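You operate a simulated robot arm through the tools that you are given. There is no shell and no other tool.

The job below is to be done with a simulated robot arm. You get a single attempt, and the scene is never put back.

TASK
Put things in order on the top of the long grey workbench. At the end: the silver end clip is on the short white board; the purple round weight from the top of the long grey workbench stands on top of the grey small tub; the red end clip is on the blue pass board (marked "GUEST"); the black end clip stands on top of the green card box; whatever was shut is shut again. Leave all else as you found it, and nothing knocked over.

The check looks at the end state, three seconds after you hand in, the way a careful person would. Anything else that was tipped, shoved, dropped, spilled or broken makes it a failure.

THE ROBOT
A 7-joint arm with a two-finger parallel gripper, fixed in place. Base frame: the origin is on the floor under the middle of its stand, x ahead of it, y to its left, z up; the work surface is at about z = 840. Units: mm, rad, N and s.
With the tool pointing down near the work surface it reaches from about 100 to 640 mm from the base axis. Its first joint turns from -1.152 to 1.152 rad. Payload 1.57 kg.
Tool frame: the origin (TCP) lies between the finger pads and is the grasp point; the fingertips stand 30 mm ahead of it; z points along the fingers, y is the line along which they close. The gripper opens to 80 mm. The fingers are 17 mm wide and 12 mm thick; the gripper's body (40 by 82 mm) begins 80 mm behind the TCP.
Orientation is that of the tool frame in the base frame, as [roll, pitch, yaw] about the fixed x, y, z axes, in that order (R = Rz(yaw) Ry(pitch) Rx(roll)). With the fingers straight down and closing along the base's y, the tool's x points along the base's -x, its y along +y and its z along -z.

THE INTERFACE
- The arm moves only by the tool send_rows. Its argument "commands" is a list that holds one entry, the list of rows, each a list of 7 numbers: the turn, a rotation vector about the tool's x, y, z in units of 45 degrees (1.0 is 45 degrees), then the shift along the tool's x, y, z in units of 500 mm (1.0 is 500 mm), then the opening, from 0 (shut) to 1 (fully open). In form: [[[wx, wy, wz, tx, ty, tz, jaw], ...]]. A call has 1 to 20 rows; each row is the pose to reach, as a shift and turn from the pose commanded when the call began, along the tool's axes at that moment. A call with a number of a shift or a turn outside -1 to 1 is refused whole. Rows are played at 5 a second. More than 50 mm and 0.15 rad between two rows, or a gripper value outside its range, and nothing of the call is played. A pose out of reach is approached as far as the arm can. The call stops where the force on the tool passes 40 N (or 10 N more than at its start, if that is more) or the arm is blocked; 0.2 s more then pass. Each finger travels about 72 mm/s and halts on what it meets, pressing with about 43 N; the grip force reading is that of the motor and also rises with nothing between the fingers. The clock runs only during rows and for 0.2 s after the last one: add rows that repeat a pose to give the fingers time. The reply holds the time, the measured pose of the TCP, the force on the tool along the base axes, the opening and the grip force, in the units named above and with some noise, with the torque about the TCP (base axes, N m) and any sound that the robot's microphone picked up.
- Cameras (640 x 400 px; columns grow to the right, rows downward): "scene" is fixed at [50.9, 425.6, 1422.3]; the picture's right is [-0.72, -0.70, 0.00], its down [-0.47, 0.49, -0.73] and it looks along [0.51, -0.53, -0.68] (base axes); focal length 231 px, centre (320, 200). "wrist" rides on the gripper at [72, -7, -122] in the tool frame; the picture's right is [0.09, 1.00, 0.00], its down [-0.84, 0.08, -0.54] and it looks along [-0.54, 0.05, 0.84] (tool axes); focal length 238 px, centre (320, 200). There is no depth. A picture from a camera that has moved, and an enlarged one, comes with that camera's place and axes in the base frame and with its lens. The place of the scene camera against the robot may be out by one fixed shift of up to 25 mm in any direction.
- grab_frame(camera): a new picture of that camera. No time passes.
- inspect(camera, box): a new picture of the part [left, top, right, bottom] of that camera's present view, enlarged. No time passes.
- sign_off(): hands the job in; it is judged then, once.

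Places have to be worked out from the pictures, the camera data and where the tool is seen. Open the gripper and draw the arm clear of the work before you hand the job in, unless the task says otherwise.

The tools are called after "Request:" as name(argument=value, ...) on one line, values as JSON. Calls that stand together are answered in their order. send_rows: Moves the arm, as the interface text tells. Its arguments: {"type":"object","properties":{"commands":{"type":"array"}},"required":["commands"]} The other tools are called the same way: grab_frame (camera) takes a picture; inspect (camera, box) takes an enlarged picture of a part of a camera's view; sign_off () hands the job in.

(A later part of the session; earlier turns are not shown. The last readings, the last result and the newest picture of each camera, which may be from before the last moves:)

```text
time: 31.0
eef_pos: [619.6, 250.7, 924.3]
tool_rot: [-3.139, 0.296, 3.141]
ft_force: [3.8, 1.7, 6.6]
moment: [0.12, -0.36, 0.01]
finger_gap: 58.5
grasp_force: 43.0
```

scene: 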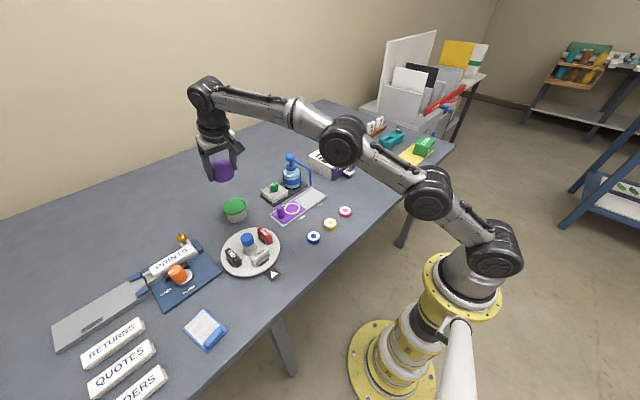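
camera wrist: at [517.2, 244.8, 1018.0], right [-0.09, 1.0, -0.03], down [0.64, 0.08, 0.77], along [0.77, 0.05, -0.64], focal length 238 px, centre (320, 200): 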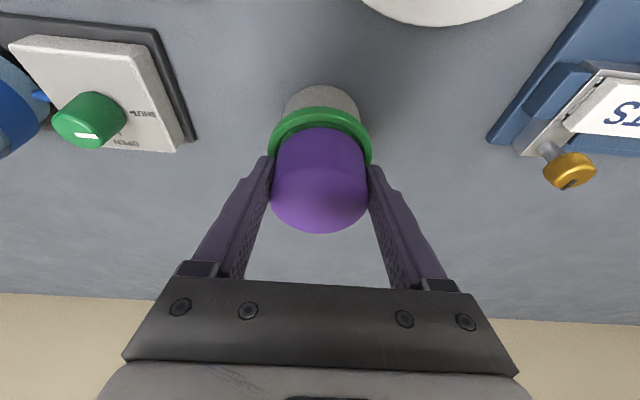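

The force falls to 6.6 N. One more 2 mm raise, then I check again and open.

Request:
send_rows(commands=[[[0, 0, 0, -0.0012, 0, -0.0038, 0], [0, 0, 0, -0.0012, 0, -0.0038, 0]]])

Request:
grab_frame(camera="wrist")

Request:
inspect(camera="scene", box=[200, 160, 270, 230])

```text
time: 31.6
eef_pos: [620.0, 250.3, 923.9]
tool_rot: [-3.138, 0.294, -3.141]
ft_force: [-0.9, -0.5, -3.8]
moment: [-0.03, 0.04, 0.0]
finger_gap: 58.8
grasp_force: 43.1
```

```text
taken
camera wrist: at [516.1, 244.4, 1019.7], right [-0.09, 1.0, -0.03], down [0.65, 0.08, 0.76], along [0.76, 0.05, -0.65], focal length 238 px, centre (320, 200)
```

wrist: 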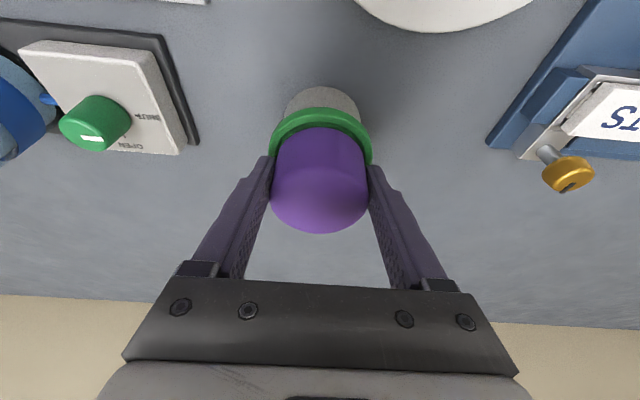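

```text
5.71 times, centred on (235, 195) of scene
camera zoom: at [51.0, 425.7, 1422.3], right [-0.72, -0.7, 0.0], down [-0.47, 0.49, -0.73], along [0.51, -0.53, -0.68], focal length 1319 px, centre (806, 229)
```

zoom: 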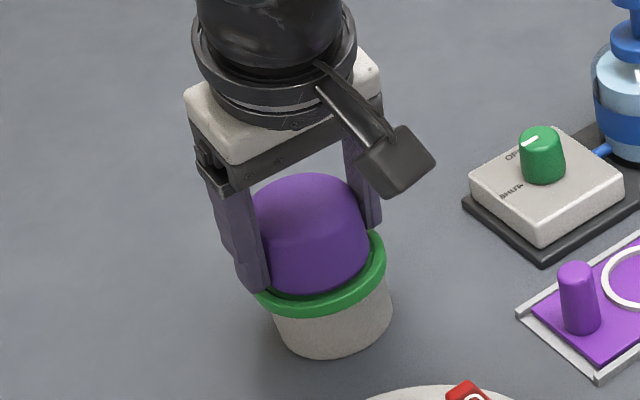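

Now the reading is −3.8 N, so the weight hangs free just above the lid; the tub may have followed by a couple of mm. I settle briefly and re-read pose and picture before the final touch-down.

Request:
send_rows(commands=[[[0, 0, 0, 0, 0, 0, 0], [0, 0, 0, 0, 0, 0, 0], [0, 0, 0, 0, 0, 0, 0], [0, 0, 0, 0, 0, 0, 0]]])

Request:
inspect(camera="wrist", box=[250, 70, 390, 180])

Request:
inspect(camera="scene", box=[210, 170, 270, 230])

```text
time: 32.6
eef_pos: [620.8, 250.5, 928.1]
tool_rot: [-3.138, 0.3, 3.14]
ft_force: [-0.1, 0.7, -3.5]
moment: [0.01, 0.05, 0.0]
finger_gap: 58.9
grasp_force: 43.3
```

```text
3.64 times, centred on (320, 125) of wrist
camera zoom: at [516.9, 244.6, 1022.1], right [-0.09, 1.0, -0.03], down [0.64, 0.08, 0.76], along [0.76, 0.05, -0.64], focal length 867 px, centre (320, 473)
```

zoom: 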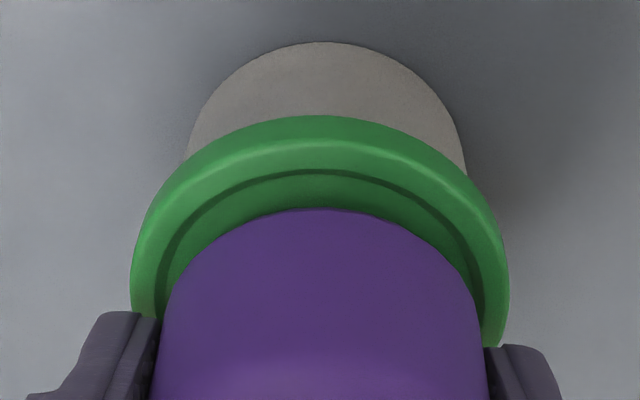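

```text
6.67 times, centred on (240, 200) of scene
camera zoom: at [51.0, 425.7, 1422.3], right [-0.72, -0.7, 0.0], down [-0.47, 0.49, -0.73], along [0.51, -0.53, -0.68], focal length 1538 px, centre (853, 200)
```

zoom: 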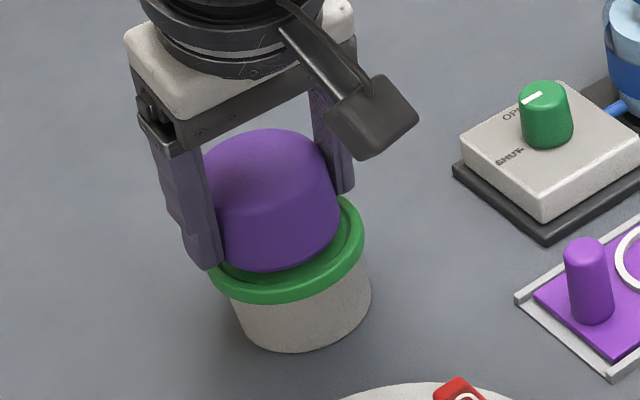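

Free at z = 928, the weight is centred in y and about 3 mm far in x against the lid. I shift 2.5 mm towards the base, then lower 2 mm and read.

Request:
send_rows(commands=[[[0, 0, 0, 0.0048, 0, -0.0015, 0], [0, 0, 0, 0.0048, 0, -0.0015, 0], [0, 0, 0, 0.006, 0, 0.0023, 0], [0, 0, 0, 0.006, 0, 0.0023, 0], [0, 0, 0, 0.006, 0, 0.0023, 0]]])

```text
time: 33.8
eef_pos: [618.3, 250.8, 925.5]
tool_rot: [-3.141, 0.298, 3.14]
ft_force: [0.1, 0.1, -2.8]
moment: [0.02, 0.03, 0.0]
finger_gap: 58.6
grasp_force: 42.8
```

Still free at 925.5. I lower another 1.5 mm.

Request:
send_rows(commands=[[[0, 0, 0, 0.0009, 0, 0.0029, 0], [0, 0, 0, 0.0009, 0, 0.0029, 0], [0, 0, 0, 0.0009, 0, 0.0029, 0]]])

```text
time: 34.6
eef_pos: [619.2, 249.4, 924.1]
tool_rot: [-3.14, 0.3, 3.14]
ft_force: [-0.4, 0.0, -3.6]
moment: [0.0, 0.0, -0.02]
finger_gap: 58.8
grasp_force: 43.2
```

Still hanging free at 924.1. Another 1.5 mm down.

Request:
send_rows(commands=[[[0, 0, 0, 0.0009, 0, 0.0029, 0], [0, 0, 0, 0.0009, 0, 0.0029, 0], [0, 0, 0, 0.0009, 0, 0.0029, 0]]])

```text
time: 35.4
eef_pos: [618.6, 251.5, 924.6]
tool_rot: [3.14, 0.302, 3.141]
ft_force: [-2.1, -0.5, 4.4]
moment: [0.03, 0.14, -0.02]
finger_gap: 58.6
grasp_force: 42.7
```

Contact: +4.4 N at z ≈ 924, so the weight rests lightly on the lid. I open the fingers step by step, holding the pose.

Request:
send_rows(commands=[[[0, 0, 0, 0, 0, 0, 0.72], [0, 0, 0, 0, 0, 0, 0.78], [0, 0, 0, 0, 0, 0, 0.86], [0, 0, 0, 0, 0, 0, 0.94], [0, 0, 0, 0, 0, 0, 1.0], [0, 0, 0, 0, 0, 0, 1.0]]])

Request:
grab_frame(camera="wrist")

Request:
inspect(camera="scene", box=[210, 170, 270, 230])

```text
time: 36.8
eef_pos: [617.7, 251.1, 923.4]
tool_rot: [3.14, 0.3, 3.14]
ft_force: [0.3, 0.2, -0.4]
moment: [-0.02, 0.05, 0.01]
finger_gap: 79.9
grasp_force: 0.1
```

```text
taken
camera wrist: at [513.8, 244.5, 1017.2], right [-0.09, 1.0, -0.03], down [0.64, 0.08, 0.77], along [0.76, 0.05, -0.64], focal length 238 px, centre (320, 200)
```

wrist: 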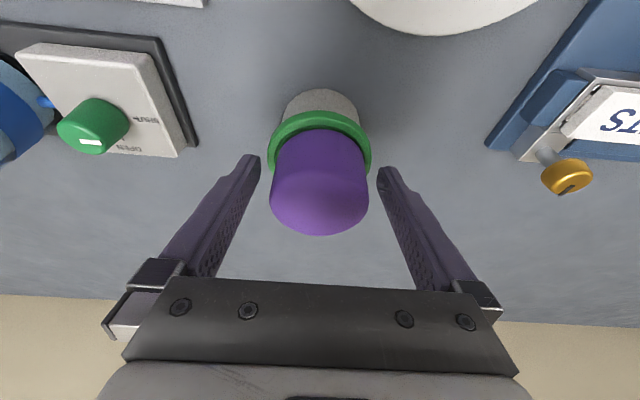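

```text
6.67 times, centred on (240, 200) of scene
camera zoom: at [50.9, 425.6, 1422.3], right [-0.72, -0.7, 0.0], down [-0.47, 0.49, -0.73], along [0.51, -0.53, -0.68], focal length 1538 px, centre (853, 200)
```

zoom: 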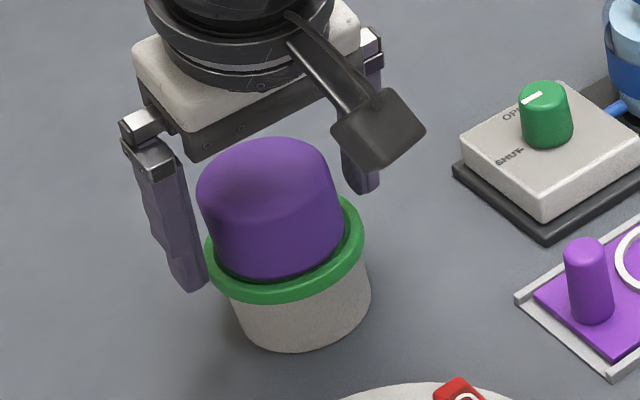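

The weight stands centred on the lid. I rise straight up, then retreat and untilt to a viewing place in front of the disc.

Request:
send_rows(commands=[[[0, 0, 0, -0.0118, 0, -0.0382, 1], [0, 0, 0, -0.0355, 0, -0.1147, 1], [0, 0, 0, -0.0591, 0, -0.1911, 1], [0, 0, 0, -0.0709, 0, -0.2293, 1], [0, 0, 0, 0.0022, 0.0137, -0.2519, 1], [0, 0, 0, 0.0754, 0.0274, -0.2746, 1], [0, 0, 0, 0.1485, 0.0411, -0.2972, 1], [0, 0.0955, 0, 0.2217, 0.0549, -0.3198, 1], [0, 0.191, 0, 0.2948, 0.0686, -0.3424, 1], [0, 0.2865, 0, 0.368, 0.0823, -0.3651, 1], [0, 0.382, 0, 0.4411, 0.096, -0.3877, 1], [0, 0.382, 0, 0.4411, 0.096, -0.3877, 1]]])

Request:
grab_frame(camera="wrist")

Request:
inspect(camera="wrist", box=[240, 130, 400, 250])

Request:
inspect(camera="scene", box=[210, 180, 270, 240])

```text
time: 39.4
eef_pos: [350.0, 298.1, 1044.5]
tool_rot: [3.141, -0.003, 3.14]
ft_force: [0.0, 0.4, -0.3]
moment: [-0.01, -0.02, -0.02]
finger_gap: 80.2
grasp_force: 0.0
```

```text
taken
camera wrist: at [278.2, 292.8, 1164.1], right [-0.09, 1.0, 0.0], down [0.84, 0.08, 0.54], along [0.54, 0.05, -0.84], focal length 238 px, centre (320, 200)
```

wrist: 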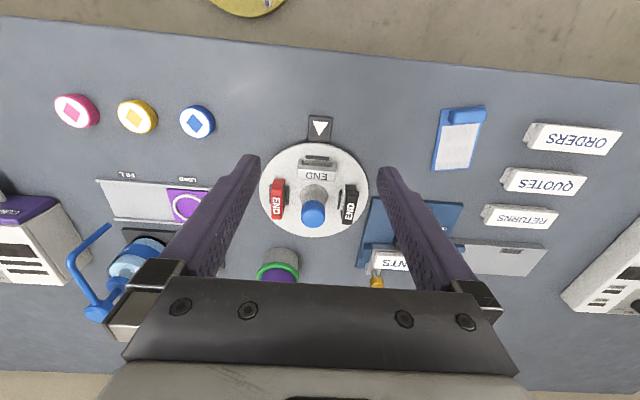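

```text
3.33 times, centred on (320, 190) of wrist
camera zoom: at [278.2, 292.8, 1164.1], right [-0.09, 1.0, 0.0], down [0.84, 0.08, 0.54], along [0.54, 0.05, -0.84], focal length 794 px, centre (320, 233)
```

zoom: 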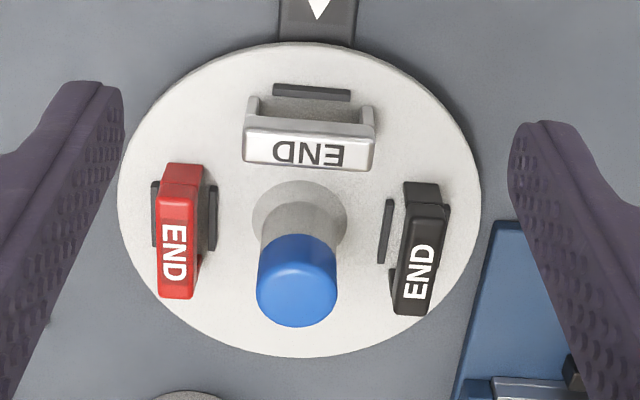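

```text
6.67 times, centred on (240, 210) of scene
camera zoom: at [50.9, 425.6, 1422.3], right [-0.72, -0.7, 0.0], down [-0.47, 0.49, -0.73], along [0.51, -0.53, -0.68], focal length 1538 px, centre (853, 133)
```

zoom: 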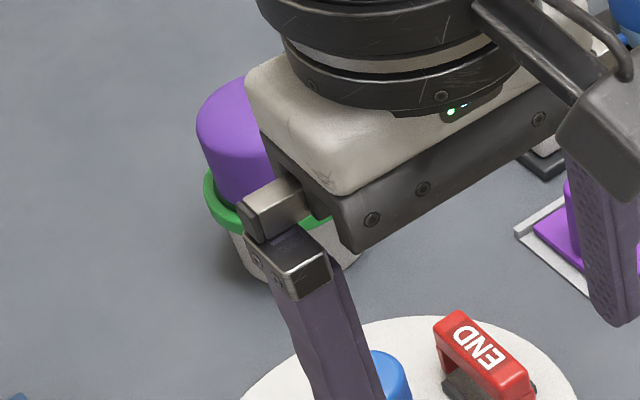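

The silver clip's centre is about (423, 301), its ends at y ≈ 274.5 and 328.5. I move above it with the hand down, to z = 940, and look closely.

Request:
send_rows(commands=[[[0, 0, 0, -0.0367, 0.0017, 0.0523, 1], [0, 0, 0, -0.0734, 0.0034, 0.1045, 1], [0, 0, 0, -0.1101, 0.0051, 0.1568, 1], [0, 0, 0, -0.1468, 0.0068, 0.209, 1], [0, 0, 0, -0.1468, 0.0068, 0.209, 1]]])

Request:
grab_frame(camera="wrist")

Request:
inspect(camera="wrist", box=[240, 60, 400, 180])

Request:
inspect(camera="scene", box=[220, 210, 290, 280])

```text
time: 40.6
eef_pos: [425.5, 301.1, 938.6]
tool_rot: [3.141, 0.002, -3.141]
ft_force: [-0.3, 0.0, -0.4]
moment: [0.01, -0.03, 0.01]
finger_gap: 79.9
grasp_force: 0.1
```

```text
taken
camera wrist: at [353.2, 295.3, 1058.6], right [-0.09, 1.0, 0.0], down [0.84, 0.08, 0.54], along [0.54, 0.05, -0.84], focal length 238 px, centre (320, 200)
```

wrist: 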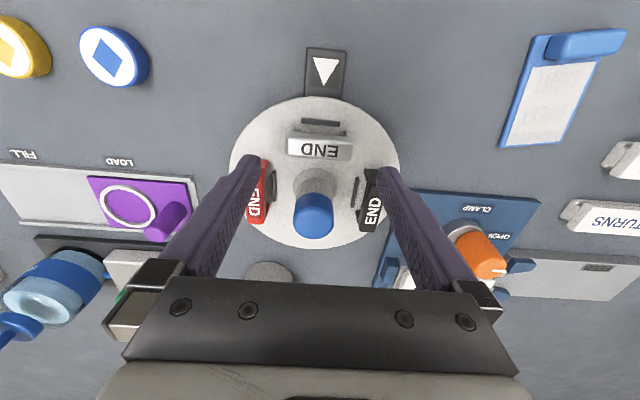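

```text
3.33 times, centred on (320, 120) of wrist
camera zoom: at [353.2, 295.3, 1058.6], right [-0.09, 1.0, 0.0], down [0.84, 0.08, 0.54], along [0.54, 0.05, -0.84], focal length 794 px, centre (320, 467)
```

zoom: 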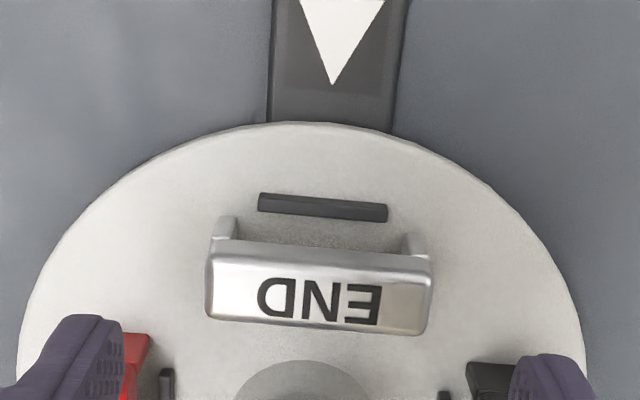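

```text
5.71 times, centred on (255, 245) of scene
camera zoom: at [50.9, 425.6, 1422.3], right [-0.72, -0.7, 0.0], down [-0.47, 0.49, -0.73], along [0.51, -0.53, -0.68], focal length 1319 px, centre (691, -57)
```

zoom: 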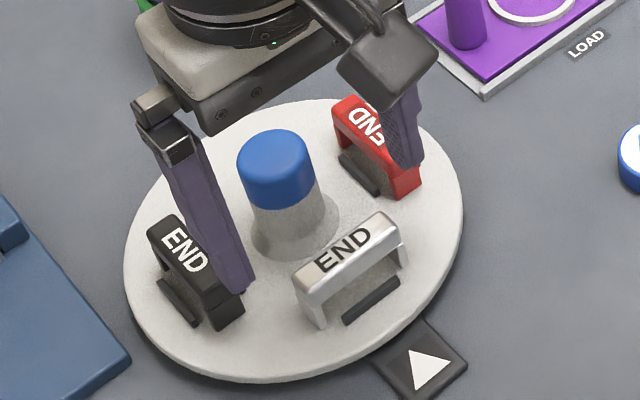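

The clip measures x 412–427, y 274.5–328, z 850–880, so it lies about 5 mm nearer to the base than the TCP. I correct by that and descend to z = 886, tips about 6 mm above the disc.

Request:
send_rows(commands=[[[0, 0, 0, 0.0108, -0.002, 0, 1], [0, 0, 0, 0.0108, -0.002, 0.03, 1], [0, 0, 0, 0.0108, -0.002, 0.06, 1], [0, 0, 0, 0.0108, -0.002, 0.085, 1], [0, 0, 0, 0.0108, -0.002, 0.1052, 1], [0, 0, 0, 0.0108, -0.002, 0.1052, 1]]])

Request:
grab_frame(camera="wrist")

Request:
inspect(camera="wrist", box=[230, 110, 410, 220])

Request:
inspect(camera="scene", box=[220, 220, 290, 280])

```text
time: 42.0
eef_pos: [418.3, 300.5, 886.7]
tool_rot: [3.14, 0.001, 3.139]
ft_force: [-2.6, -1.4, 10.0]
moment: [-0.49, 0.16, -0.16]
finger_gap: 80.1
grasp_force: 0.2
```

```text
taken
camera wrist: at [347.5, 294.7, 1007.9], right [-0.09, 1.0, 0.0], down [0.84, 0.08, 0.54], along [0.54, 0.05, -0.84], focal length 238 px, centre (320, 200)
```

wrist: 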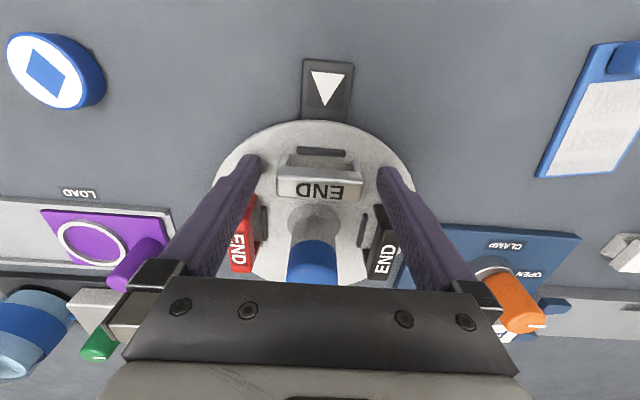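

```text
3.56 times, centred on (320, 165) of wrist
camera zoom: at [347.5, 294.7, 1007.9], right [-0.09, 1.0, 0.0], down [0.84, 0.08, 0.54], along [0.54, 0.05, -0.84], focal length 848 px, centre (320, 324)
```

zoom: 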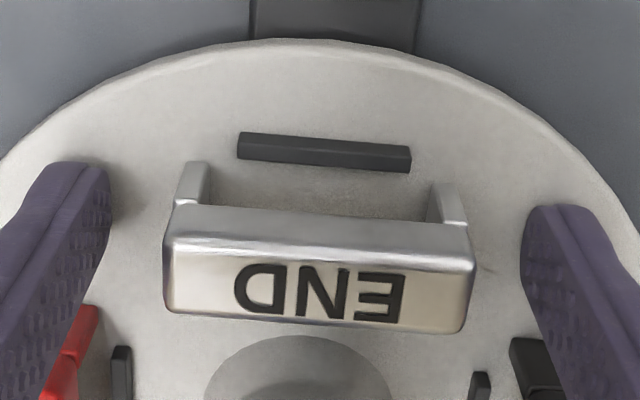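

```text
6.67 times, centred on (255, 250) of scene
camera zoom: at [50.7, 425.5, 1422.3], right [-0.72, -0.7, 0.0], down [-0.47, 0.49, -0.73], along [0.51, -0.53, -0.68], focal length 1538 px, centre (753, -133)
```

zoom: 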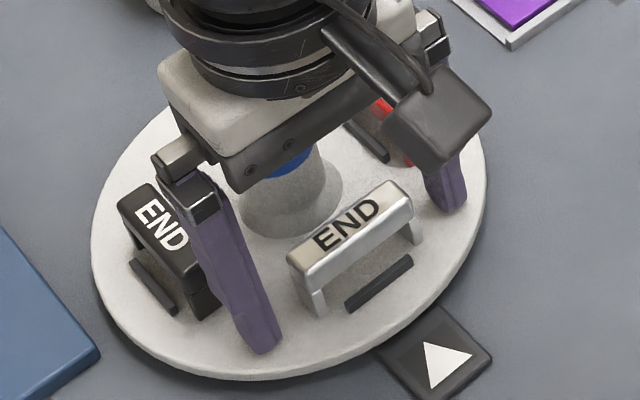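

The force reads 10 N with the left fingertip bearing on the disc, so the disc top is at about z = 856 rather than 850. I raise 4 mm to clear it and re-read.

Request:
send_rows(commands=[[[0, 0, 0, 0, 0, -0.005, 1], [0, 0, 0, 0, 0, -0.009, 1], [0, 0, 0, 0, 0, -0.009, 1]]])

Request:
inspect(camera="wrist", box=[230, 110, 410, 220])

Request:
inspect(camera="scene", box=[220, 220, 290, 280])

```text
time: 42.8
eef_pos: [418.0, 299.5, 889.9]
tool_rot: [-3.141, 0.0, 3.139]
ft_force: [0.4, -0.4, 0.4]
moment: [0.01, 0.03, -0.01]
finger_gap: 80.4
grasp_force: 0.1
```

```text
3.56 times, centred on (320, 165) of wrist
camera zoom: at [347.4, 294.9, 1011.3], right [-0.09, 1.0, 0.0], down [0.84, 0.08, 0.54], along [0.54, 0.05, -0.84], focal length 848 px, centre (320, 324)
```

zoom: 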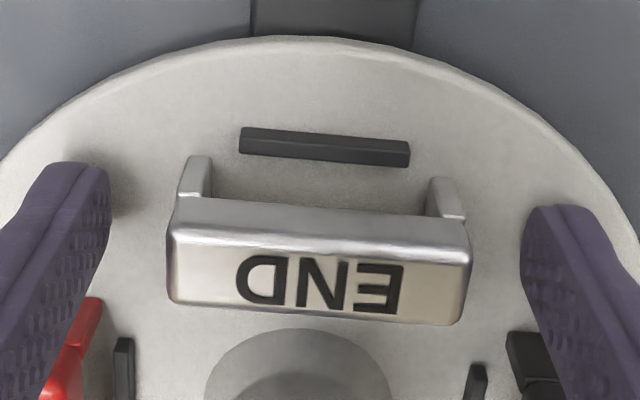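

```text
6.67 times, centred on (255, 250) of scene
camera zoom: at [50.9, 425.6, 1422.3], right [-0.72, -0.7, 0.0], down [-0.47, 0.49, -0.73], along [0.51, -0.53, -0.68], focal length 1538 px, centre (753, -133)
```

zoom: 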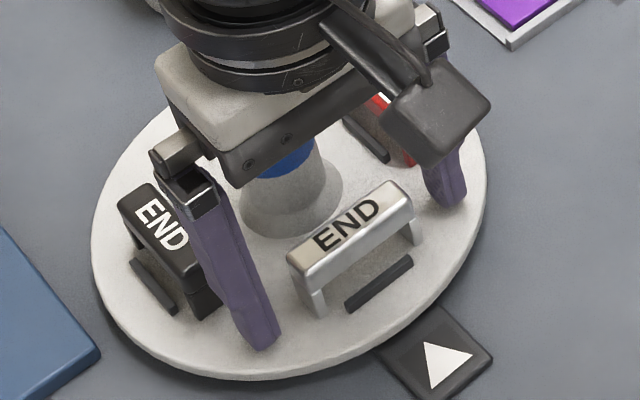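

Clear of the disc now, and the clip is centred between the fingers within about 1 mm. I close on its two ends.

Request:
send_rows(commands=[[[0, 0, 0, 0, 0, 0, 0.88], [0, 0, 0, 0, 0, 0, 0.78], [0, 0, 0, 0, 0, 0, 0.71], [0, 0, 0, 0, 0, 0, 0.67], [0, 0, 0, 0, 0, 0, 0.6], [0, 0, 0, 0, 0, 0, 0.3], [0, 0, 0, 0, 0, 0, 0.0], [0, 0, 0, 0, 0, 0, 0.0]]])

Request:
inspect(camera="wrist", box=[230, 110, 410, 220])

```text
time: 44.6
eef_pos: [418.4, 300.2, 891.2]
tool_rot: [-3.141, -0.001, 3.14]
ft_force: [-0.1, -0.2, 0.3]
moment: [-0.01, -0.01, 0.02]
finger_gap: 50.7
grasp_force: 42.8
```

```text
3.56 times, centred on (320, 165) of wrist
camera zoom: at [347.5, 294.9, 1011.5], right [-0.09, 1.0, 0.0], down [0.84, 0.08, 0.54], along [0.54, 0.05, -0.84], focal length 848 px, centre (320, 324)
```

zoom: 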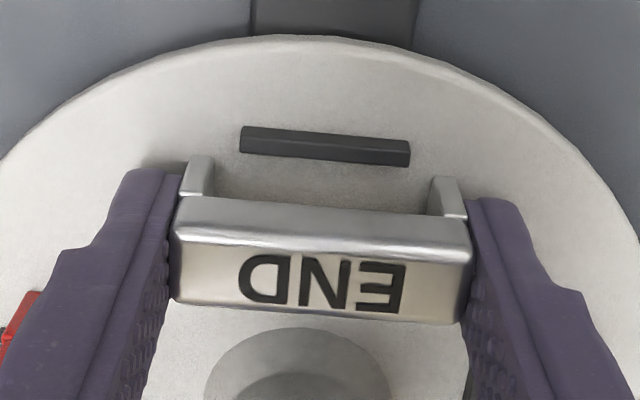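

Gripped at 50.7 mm. I lift straight up slowly, 20 mm first, watching the force.

Request:
send_rows(commands=[[[0, 0, 0, 0, 0, -0.008, 0], [0, 0, 0, 0, 0, -0.016, 0], [0, 0, 0, 0, 0, -0.028, 0], [0, 0, 0, 0, 0, -0.04, 0], [0, 0, 0, 0, 0, -0.04, 0]]])

Request:
grab_frame(camera="wrist")

Request:
inspect(camera="scene", box=[220, 210, 290, 280])

```text
time: 45.8
eef_pos: [418.7, 301.4, 911.3]
tool_rot: [-3.141, 0.0, 3.14]
ft_force: [0.6, 0.7, -1.0]
moment: [-0.01, -0.02, -0.01]
finger_gap: 50.8
grasp_force: 43.2
```

```text
taken
camera wrist: at [347.4, 295.2, 1032.0], right [-0.09, 1.0, 0.0], down [0.84, 0.08, 0.54], along [0.54, 0.05, -0.84], focal length 238 px, centre (320, 200)
```

wrist: 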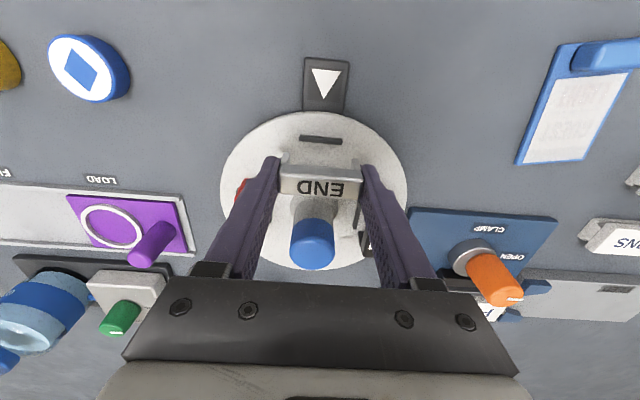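

```text
5.71 times, centred on (255, 245) of scene
camera zoom: at [50.9, 425.6, 1422.3], right [-0.72, -0.7, 0.0], down [-0.47, 0.49, -0.73], along [0.51, -0.53, -0.68], focal length 1319 px, centre (691, -57)
```

zoom: 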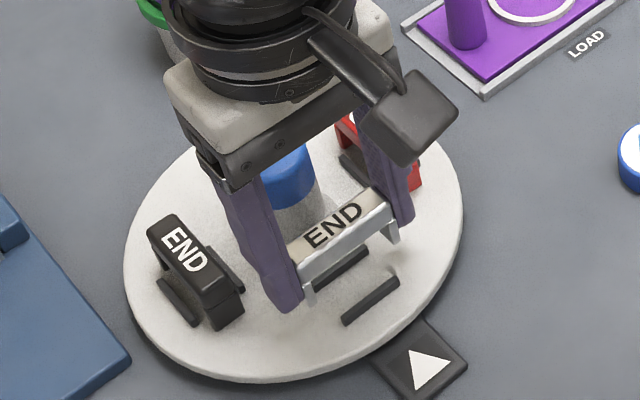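

The clip is lifted cleanly and the disc did not turn. I raise to about z = 1030 and carry it towards the white board at x ≈ 358.

Request:
send_rows(commands=[[[0, 0, 0, 0, 0, -0.08, 0], [0, 0, 0, 0, 0, -0.16, 0], [0, 0, 0, 0, 0, -0.238, 0], [0, 0, 0, 0.06, -0.06, -0.238, 0], [0, 0, 0, 0.12, -0.12, -0.238, 0], [0, 0, 0, 0.12, -0.21, -0.238, 0], [0, 0, 0, 0.12, -0.3, -0.238, 0], [0, 0, 0, 0.12, -0.39, -0.238, 0], [0, 0, 0, 0.12, -0.48, -0.238, 0], [0, 0, 0, 0.12, -0.57, -0.238, 0], [0, 0, 0, 0.12, -0.66, -0.238, 0], [0, 0, 0, 0.12, -0.75, -0.238, 0], [0, 0, 0, 0.12, -0.84, -0.238, 0], [0, 0, 0, 0.12, -0.92, -0.238, 0], [0, 0, 0, 0.12, -0.92, -0.238, 0]]])

Request:
send_rows(commands=[[[0, 0, 0, 0, -0.09, 0, 0], [0, 0, 0, 0, -0.18, 0, 0], [0, 0, 0, 0, -0.27, 0, 0], [0, 0, 0, 0, -0.3, 0, 0], [0, 0, 0, 0, -0.3, 0, 0]]])

Request:
grab_frame(camera="wrist")

Request:
inspect(camera="wrist", box=[120, 100, 320, 240])

```text
time: 49.0
eef_pos: [359.4, -160.8, 1029.5]
tool_rot: [-3.142, 0.001, -3.141]
ft_force: [-0.1, -0.1, 0.2]
moment: [0.02, 0.01, 0.01]
finger_gap: 50.5
grasp_force: 42.8
```

```text
time: 50.2
eef_pos: [357.9, -310.7, 1029.2]
tool_rot: [-3.141, 0.0, 3.141]
ft_force: [-0.2, 0.5, 0.8]
moment: [0.0, 0.01, -0.03]
finger_gap: 50.5
grasp_force: 43.0
```

```text
taken
camera wrist: at [287.4, -315.9, 1149.9], right [-0.09, 1.0, 0.0], down [0.84, 0.08, 0.54], along [0.54, 0.05, -0.84], focal length 238 px, centre (320, 200)
```

wrist: 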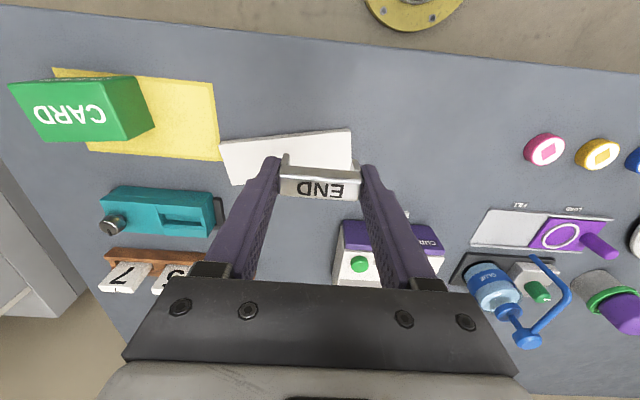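

```text
2.86 times, centred on (220, 170) of wrist
camera zoom: at [287.4, -315.9, 1149.9], right [-0.09, 1.0, 0.0], down [0.84, 0.08, 0.54], along [0.54, 0.05, -0.84], focal length 681 px, centre (606, 286)
```

zoom: 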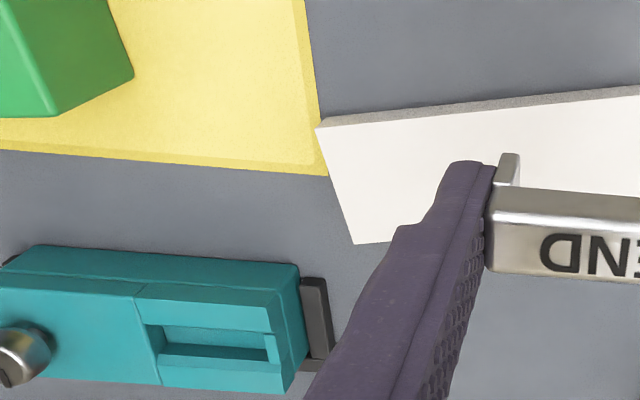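

The board's centre comes out at about (418, −348), turned by about 11°. I move above it, aligning the clip with the board, to z = 925.

Request:
send_rows(commands=[[[0, 0, -0.06, -0.0303, -0.0192, 0.052, 0], [0, 0, -0.12, -0.0605, -0.0383, 0.104, 0], [0, 0, -0.18, -0.0908, -0.0575, 0.156, 0], [0, 0, -0.24, -0.121, -0.0766, 0.208, 0], [0, 0, -0.24, -0.121, -0.0766, 0.208, 0]]])

Request:
grab_frame(camera="wrist")

Request:
inspect(camera="scene", box=[350, 120, 430, 200])

```text
time: 51.4
eef_pos: [419.1, -347.8, 925.9]
tool_rot: [3.141, -0.002, -2.951]
ft_force: [-0.3, 0.8, 0.7]
moment: [0.02, 0.03, -0.04]
finger_gap: 50.5
grasp_force: 43.5
```

```text
taken
camera wrist: at [349.8, -367.0, 1046.4], right [-0.28, 0.96, 0.0], down [0.81, 0.23, 0.54], along [0.52, 0.15, -0.84], focal length 238 px, centre (320, 200)
```

wrist: 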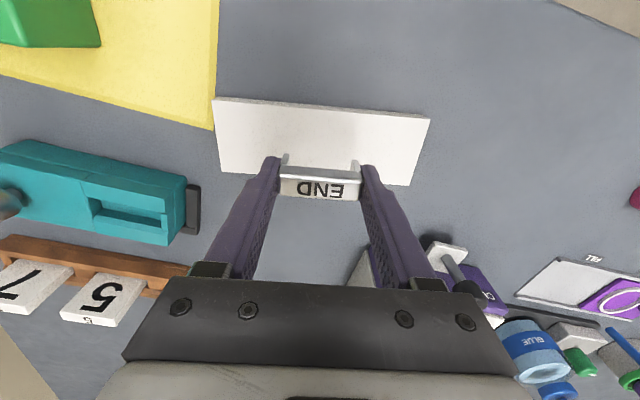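

```text
5.00 times, centred on (390, 160) of scene
camera zoom: at [50.9, 425.6, 1422.3], right [-0.72, -0.7, 0.0], down [-0.47, 0.49, -0.73], along [0.51, -0.53, -0.68], focal length 1154 px, centre (-30, 400)
```

zoom: 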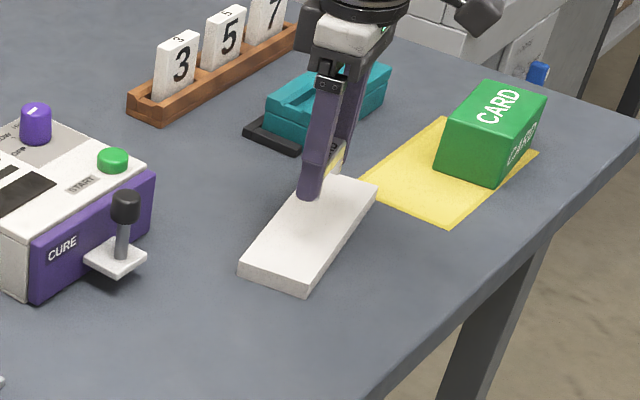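

The clip is over the middle of the board and aligned with it. I descend 26 mm to about z = 900 and read the force.

Request:
send_rows(commands=[[[0, 0, 0, 0, 0, 0.02, 0], [0, 0, 0, 0, 0, 0.04, 0], [0, 0, 0, 0, 0, 0.052, 0], [0, 0, 0, 0, 0, 0.052, 0]]])

Request:
inspect(camera="scene", box=[360, 140, 410, 190])

Request:
inspect(camera="wrist", box=[200, 80, 440, 230])

```text
time: 52.4
eef_pos: [419.0, -347.4, 898.8]
tool_rot: [3.14, 0.0, -2.954]
ft_force: [0.2, 0.9, 1.0]
moment: [0.01, 0.01, -0.02]
finger_gap: 50.7
grasp_force: 43.0
```

```text
8.00 times, centred on (385, 165) of scene
camera zoom: at [50.9, 425.6, 1422.3], right [-0.72, -0.7, 0.0], down [-0.47, 0.49, -0.73], along [0.51, -0.53, -0.68], focal length 1846 px, centre (-200, 480)
```

zoom: 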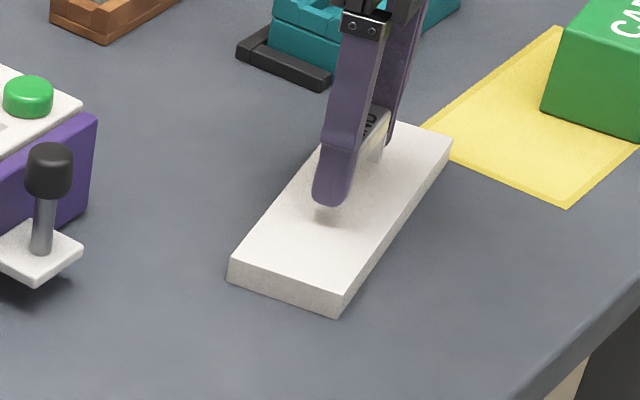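

```text
2.67 times, centred on (320, 155) of wrist
camera zoom: at [349.6, -366.7, 1020.1], right [-0.28, 0.96, 0.0], down [0.81, 0.23, 0.54], along [0.52, 0.15, -0.84], focal length 636 px, centre (320, 320)
```

zoom: 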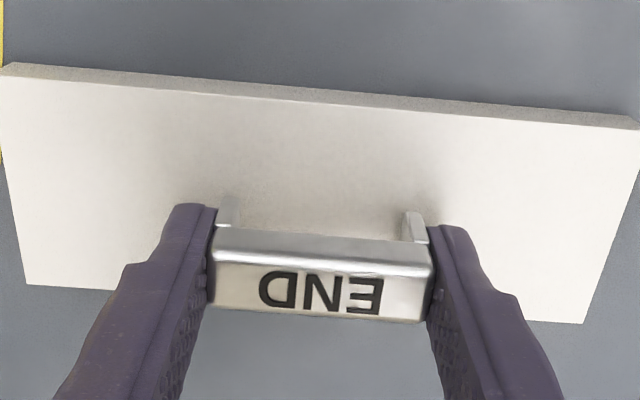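

Still free at 899. I go on down 5 mm slowly.

Request:
send_rows(commands=[[[0, 0, 0, 0, 0, 0.004, 0], [0, 0, 0, 0, 0, 0.007, 0], [0, 0, 0, 0, 0, 0.01, 0], [0, 0, 0, 0, 0, 0.01, 0]]])

```text
time: 53.4
eef_pos: [417.8, -347.7, 894.3]
tool_rot: [3.141, 0.0, -2.955]
ft_force: [0.4, 0.3, -0.1]
moment: [-0.03, -0.03, -0.03]
finger_gap: 50.7
grasp_force: 42.8
```

No contact yet at 894. Another 3 mm.

Request:
send_rows(commands=[[[0, 0, 0, 0, 0, 0.003, 0], [0, 0, 0, 0, 0, 0.006, 0], [0, 0, 0, 0, 0, 0.006, 0]]])

```text
time: 54.2
eef_pos: [418.1, -347.3, 891.1]
tool_rot: [-3.141, 0.0, -2.955]
ft_force: [-0.3, 0.0, -0.8]
moment: [0.03, 0.0, -0.04]
finger_gap: 50.4
grasp_force: 43.2
```

Still free at 891. Another 2 mm.

Request:
send_rows(commands=[[[0, 0, 0, 0, 0, 0.002, 0], [0, 0, 0, 0, 0, 0.004, 0], [0, 0, 0, 0, 0, 0.004, 0]]])

Request:
inspect(camera="wrist", box=[200, 80, 440, 230])

Request:
inspect(camera="scene", box=[360, 140, 410, 190])

```text
time: 55.0
eef_pos: [419.2, -348.2, 890.1]
tool_rot: [-3.141, 0.0, -2.954]
ft_force: [0.0, 0.0, 0.6]
moment: [-0.01, 0.01, -0.03]
finger_gap: 50.3
grasp_force: 42.9
```

```text
2.67 times, centred on (320, 155) of wrist
camera zoom: at [349.5, -366.5, 1010.3], right [-0.28, 0.96, 0.0], down [0.81, 0.23, 0.54], along [0.52, 0.15, -0.84], focal length 636 px, centre (320, 320)
```

zoom: 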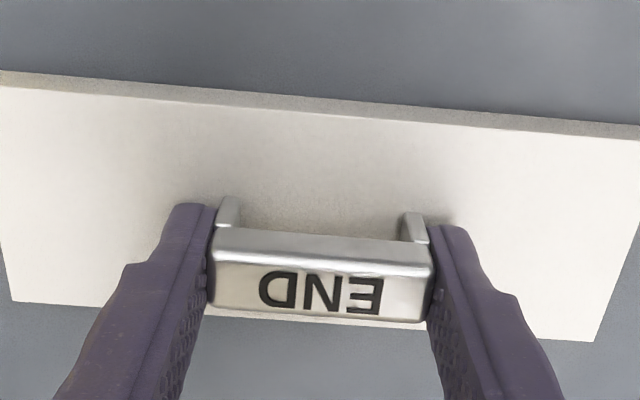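

```text
8.00 times, centred on (385, 165) of scene
camera zoom: at [50.9, 425.6, 1422.3], right [-0.72, -0.7, 0.0], down [-0.47, 0.49, -0.73], along [0.51, -0.53, -0.68], focal length 1846 px, centre (-200, 480)
```

zoom: 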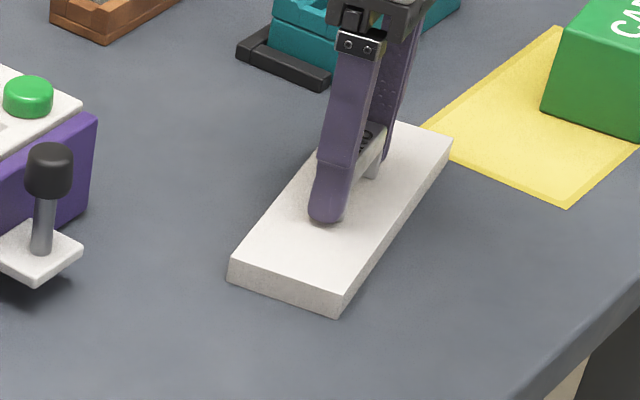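

The tips are close to the board; no force yet. Two more millimetres.

Request:
send_rows(commands=[[[0, 0, 0, 0, 0, 0.002, 0], [0, 0, 0, 0, 0, 0.004, 0], [0, 0, 0, 0, 0, 0.004, 0]]])

```text
time: 55.8
eef_pos: [418.3, -348.3, 889.6]
tool_rot: [-3.14, 0.002, -2.953]
ft_force: [-2.5, 3.3, 14.3]
moment: [0.19, 0.11, 0.02]
finger_gap: 50.5
grasp_force: 42.7
```

Contact: 14 N at z ≈ 889.5. I ease up about 1 mm to take the load off, then read again.

Request:
send_rows(commands=[[[0, 0, 0, 0, 0, -0.002, 0], [0, 0, 0, 0, 0, -0.002, 0]]])

```text
time: 56.4
eef_pos: [419.6, -349.4, 889.2]
tool_rot: [-3.14, 0.0, -2.953]
ft_force: [-0.5, 0.1, 12.3]
moment: [0.08, -0.02, -0.01]
finger_gap: 50.6
grasp_force: 43.1
```

Still 12 N. I ease up another 1.2 mm.

Request:
send_rows(commands=[[[0, 0, 0, 0, 0, -0.0024, 0], [0, 0, 0, 0, 0, -0.0024, 0], [0, 0, 0, 0, 0, -0.0024, 0]]])

```text
time: 57.2
eef_pos: [419.0, -346.9, 889.1]
tool_rot: [-3.141, 0.001, -2.955]
ft_force: [1.6, -2.2, 4.3]
moment: [-0.1, -0.05, 0.01]
finger_gap: 50.6
grasp_force: 42.6
```

Light contact (4 N). I open the fingers gradually.

Request:
send_rows(commands=[[[0, 0, 0, 0, 0, 0, 0.64], [0, 0, 0, 0, 0, 0, 0.68], [0, 0, 0, 0, 0, 0, 0.75], [0, 0, 0, 0, 0, 0, 0.85], [0, 0, 0, 0, 0, 0, 0.9], [0, 0, 0, 0, 0, 0, 0.9]]])

Request:
grab_frame(camera="wrist")

Request:
inspect(camera="scene", box=[360, 140, 410, 190])

```text
time: 58.6
eef_pos: [418.5, -348.1, 889.4]
tool_rot: [-3.141, -0.002, -2.955]
ft_force: [0.5, 0.1, -0.6]
moment: [-0.01, 0.04, 0.03]
finger_gap: 71.9
grasp_force: 0.0
```

```text
taken
camera wrist: at [349.4, -366.8, 1010.4], right [-0.28, 0.96, 0.0], down [0.81, 0.23, 0.54], along [0.52, 0.15, -0.84], focal length 238 px, centre (320, 200)
```

wrist: 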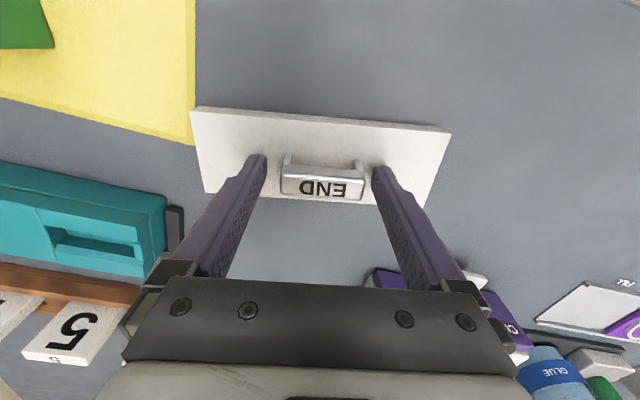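

```text
8.00 times, centred on (385, 165) of scene
camera zoom: at [50.9, 425.6, 1422.3], right [-0.72, -0.7, 0.0], down [-0.47, 0.49, -0.73], along [0.51, -0.53, -0.68], focal length 1846 px, centre (-200, 480)
```

zoom: 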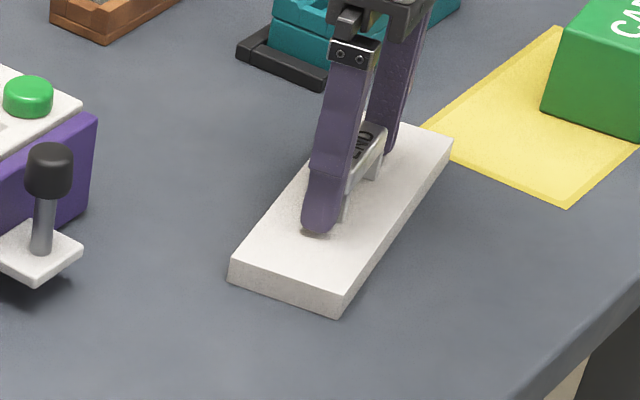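

The silver clip stands on the white board. I lift straight up and travel back towards the disc while turning the hand for the red clip (first half of the turn).

Request:
send_rows(commands=[[[0, 0, 0, 0, 0, -0.04, 0.9], [0, 0, 0, 0, 0, -0.1, 0.9], [0, 0, 0, 0, 0, -0.16, 0.95], [0, 0, 0, 0, 0, -0.22, 1], [0, 0, -0.11, -0.0007, 0.0839, -0.22, 1], [0, 0, -0.22, -0.0015, 0.1677, -0.22, 1], [0, 0, -0.33, -0.0022, 0.2516, -0.22, 1], [0, 0, -0.44, -0.0029, 0.3354, -0.22, 1], [0, 0, -0.55, -0.0036, 0.4193, -0.22, 1], [0, 0, -0.66, -0.0044, 0.5031, -0.22, 1], [0, 0, -0.77, -0.0051, 0.587, -0.22, 1], [0, 0, -0.879, -0.0058, 0.6708, -0.22, 1], [0, 0, -0.879, -0.0058, 0.6708, -0.22, 1]]])

Request:
inspect(camera="scene", box=[350, 120, 430, 200])

```text
time: 61.4
eef_pos: [358.1, -17.1, 999.2]
tool_rot: [-3.141, 0.0, -2.263]
ft_force: [0.4, 0.4, -0.1]
moment: [-0.01, -0.02, -0.01]
finger_gap: 80.1
grasp_force: 0.0
```

```text
5.00 times, centred on (390, 160) of scene
camera zoom: at [50.9, 425.6, 1422.3], right [-0.72, -0.7, 0.0], down [-0.47, 0.49, -0.73], along [0.51, -0.53, -0.68], focal length 1154 px, centre (-30, 400)
```

zoom: 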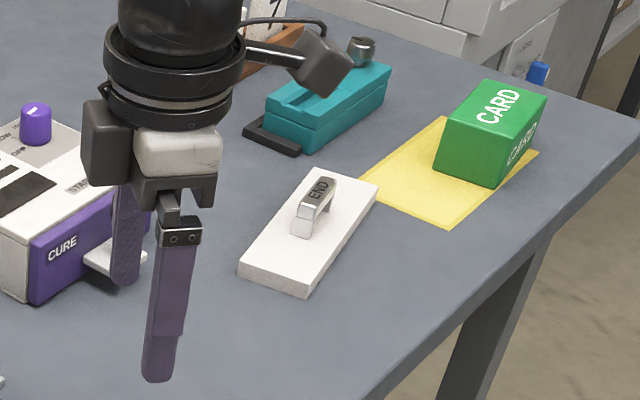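

The silver clip stands well on the board. Next I finish the turn to yaw −π/2 and move to a viewing place beside the red clip.

Request:
send_rows(commands=[[[0, 0, -0.1468, -0.0772, 0.0155, 0.0067, 1], [0, 0, -0.2937, -0.1545, 0.031, 0.0133, 1], [0, 0, -0.4405, -0.2317, 0.0465, 0.02, 1], [0, 0, -0.5873, -0.3089, 0.062, 0.0267, 1], [0, 0, -0.7342, -0.3862, 0.0775, 0.0333, 1], [0, 0, -0.881, -0.4634, 0.093, 0.04, 1], [0, 0, -0.881, -0.4634, 0.093, 0.04, 1]]])

Request:
grab_frame(camera="wrist")

Request:
inspect(camera="wrist", box=[240, 80, 400, 200])

```text
time: 63.0
eef_pos: [471.6, 191.8, 981.2]
tool_rot: [3.141, 0.0, -1.57]
ft_force: [-0.5, -1.0, -0.1]
moment: [0.01, -0.04, -0.03]
finger_gap: 80.0
grasp_force: 0.1
```

```text
taken
camera wrist: at [479.0, 120.7, 1101.4], right [-1.0, -0.09, 0.0], down [-0.08, 0.84, 0.54], along [-0.05, 0.54, -0.84], focal length 238 px, centre (320, 200)
```

wrist: 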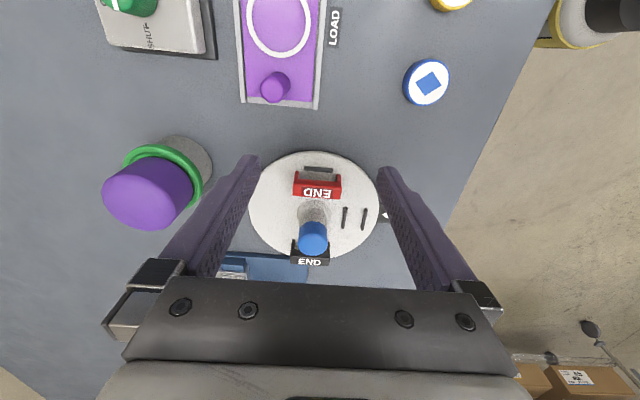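

```text
3.33 times, centred on (320, 140) of wrist
camera zoom: at [479.0, 120.7, 1101.4], right [-1.0, -0.09, 0.0], down [-0.08, 0.84, 0.54], along [-0.05, 0.54, -0.84], focal length 794 px, centre (320, 400)
```

zoom: 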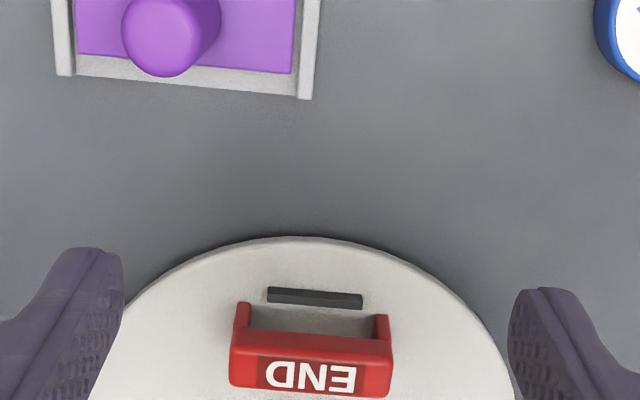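

The red clip spans x 444.5–496 with its centre at about (470, 248), z 856–886, well aligned with x. I move above it to z = 940.

Request:
send_rows(commands=[[[0, 0, 0, -0.04, 0.0034, 0.02, 1], [0, 0, 0, -0.08, 0.0034, 0.05, 1], [0, 0, 0, -0.112, 0.0034, 0.082, 1], [0, 0, 0, -0.112, 0.0034, 0.082, 1]]])

Request:
grab_frame(camera="wrist")

Request:
inspect(camera="wrist", box=[240, 80, 400, 200])

Request:
inspect(camera="scene", box=[220, 210, 290, 280])

```text
time: 64.0
eef_pos: [470.6, 247.0, 939.0]
tool_rot: [3.14, 0.0, -1.573]
ft_force: [0.1, -0.1, 0.1]
moment: [0.0, -0.02, -0.02]
finger_gap: 80.2
grasp_force: 0.1
```

```text
taken
camera wrist: at [476.5, 175.7, 1059.2], right [-1.0, -0.09, 0.0], down [-0.08, 0.84, 0.54], along [-0.05, 0.54, -0.84], focal length 238 px, centre (320, 200)
```

wrist: 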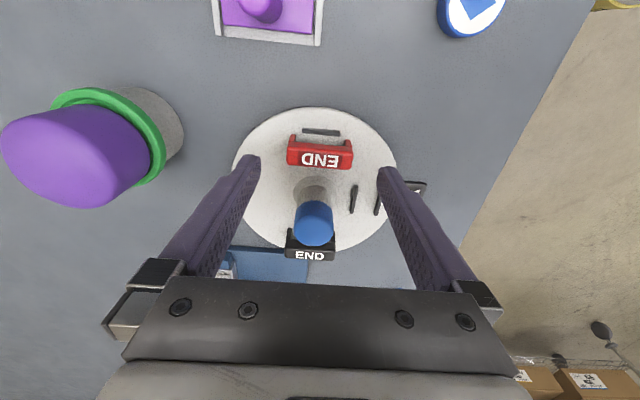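

```text
3.33 times, centred on (320, 140) of wrist
camera zoom: at [476.5, 175.7, 1059.2], right [-1.0, -0.09, 0.0], down [-0.08, 0.84, 0.54], along [-0.05, 0.54, -0.84], focal length 794 px, centre (320, 400)
```

zoom: 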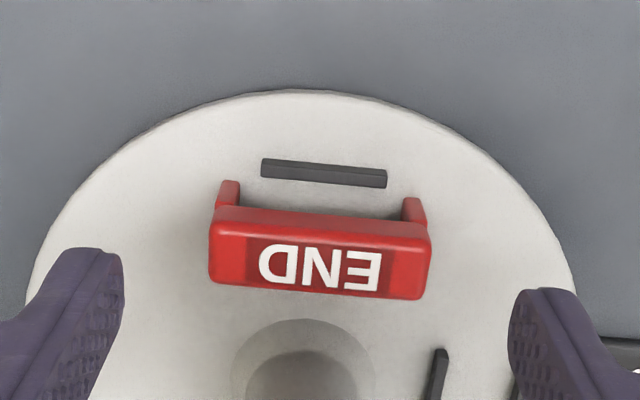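

```text
5.71 times, centred on (255, 245) of scene
camera zoom: at [50.9, 425.6, 1422.3], right [-0.72, -0.7, 0.0], down [-0.47, 0.49, -0.73], along [0.51, -0.53, -0.68], focal length 1319 px, centre (691, -57)
```

zoom: 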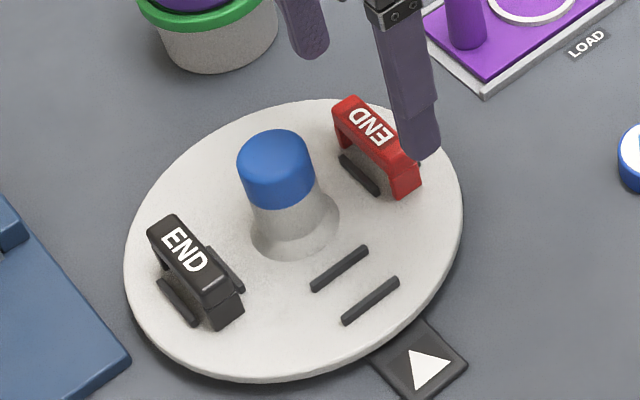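

Centre confirmed at (469.7, 248.4), TCP within 1 mm. I descend to z ≈ 890.5 (tips some 4 mm above the disc).

Request:
send_rows(commands=[[[0, 0, 0, -0.002, 0, 0.03, 1], [0, 0, 0, -0.002, 0, 0.06, 1], [0, 0, 0, -0.002, 0, 0.085, 1], [0, 0, 0, -0.002, 0, 0.097, 1], [0, 0, 0, -0.002, 0, 0.097, 1]]])

Request:
inspect(camera="wrist", box=[230, 110, 410, 220])

Request:
inspect(camera="scene", box=[220, 210, 290, 280])

```text
time: 65.2
eef_pos: [469.2, 247.6, 889.5]
tool_rot: [-3.142, 0.001, -1.573]
ft_force: [-0.5, 0.5, -1.0]
moment: [0.01, 0.02, -0.02]
finger_gap: 80.0
grasp_force: 0.1
```

```text
3.56 times, centred on (320, 165) of wrist
camera zoom: at [476.5, 176.9, 1010.4], right [-1.0, -0.09, 0.0], down [-0.08, 0.84, 0.54], along [-0.05, 0.54, -0.84], focal length 848 px, centre (320, 324)
```

zoom: 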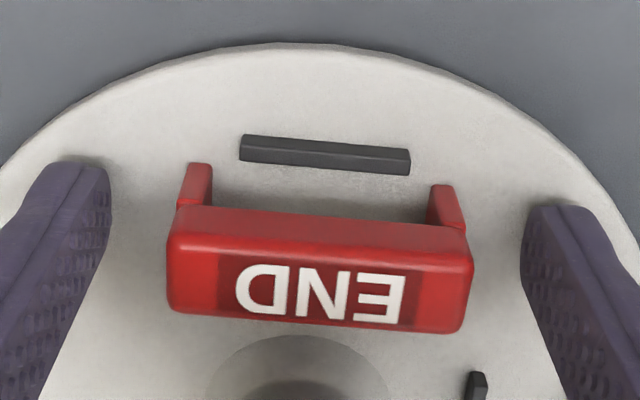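

```text
5.71 times, centred on (255, 245) of scene
camera zoom: at [50.9, 425.6, 1422.3], right [-0.72, -0.7, 0.0], down [-0.47, 0.49, -0.73], along [0.51, -0.53, -0.68], focal length 1319 px, centre (691, -57)
```

zoom: 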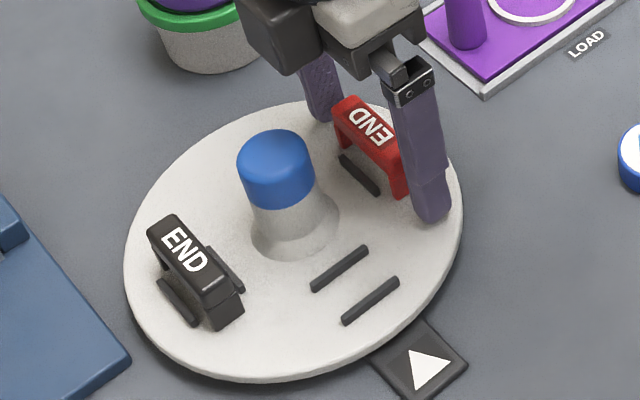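

No contact force and the clip is centred between the fingers. I close on it.

Request:
send_rows(commands=[[[0, 0, 0, 0, 0, 0, 0.88], [0, 0, 0, 0, 0, 0, 0.78], [0, 0, 0, 0, 0, 0, 0.71], [0, 0, 0, 0, 0, 0, 0.67], [0, 0, 0, 0, 0, 0, 0.6], [0, 0, 0, 0, 0, 0, 0.3], [0, 0, 0, 0, 0, 0, 0.0], [0, 0, 0, 0, 0, 0, 0.0]]])

```text
time: 67.0
eef_pos: [468.9, 247.0, 890.6]
tool_rot: [-3.141, 0.001, -1.571]
ft_force: [0.2, 0.1, 0.0]
moment: [0.0, 0.02, -0.03]
finger_gap: 50.7
grasp_force: 43.1
```

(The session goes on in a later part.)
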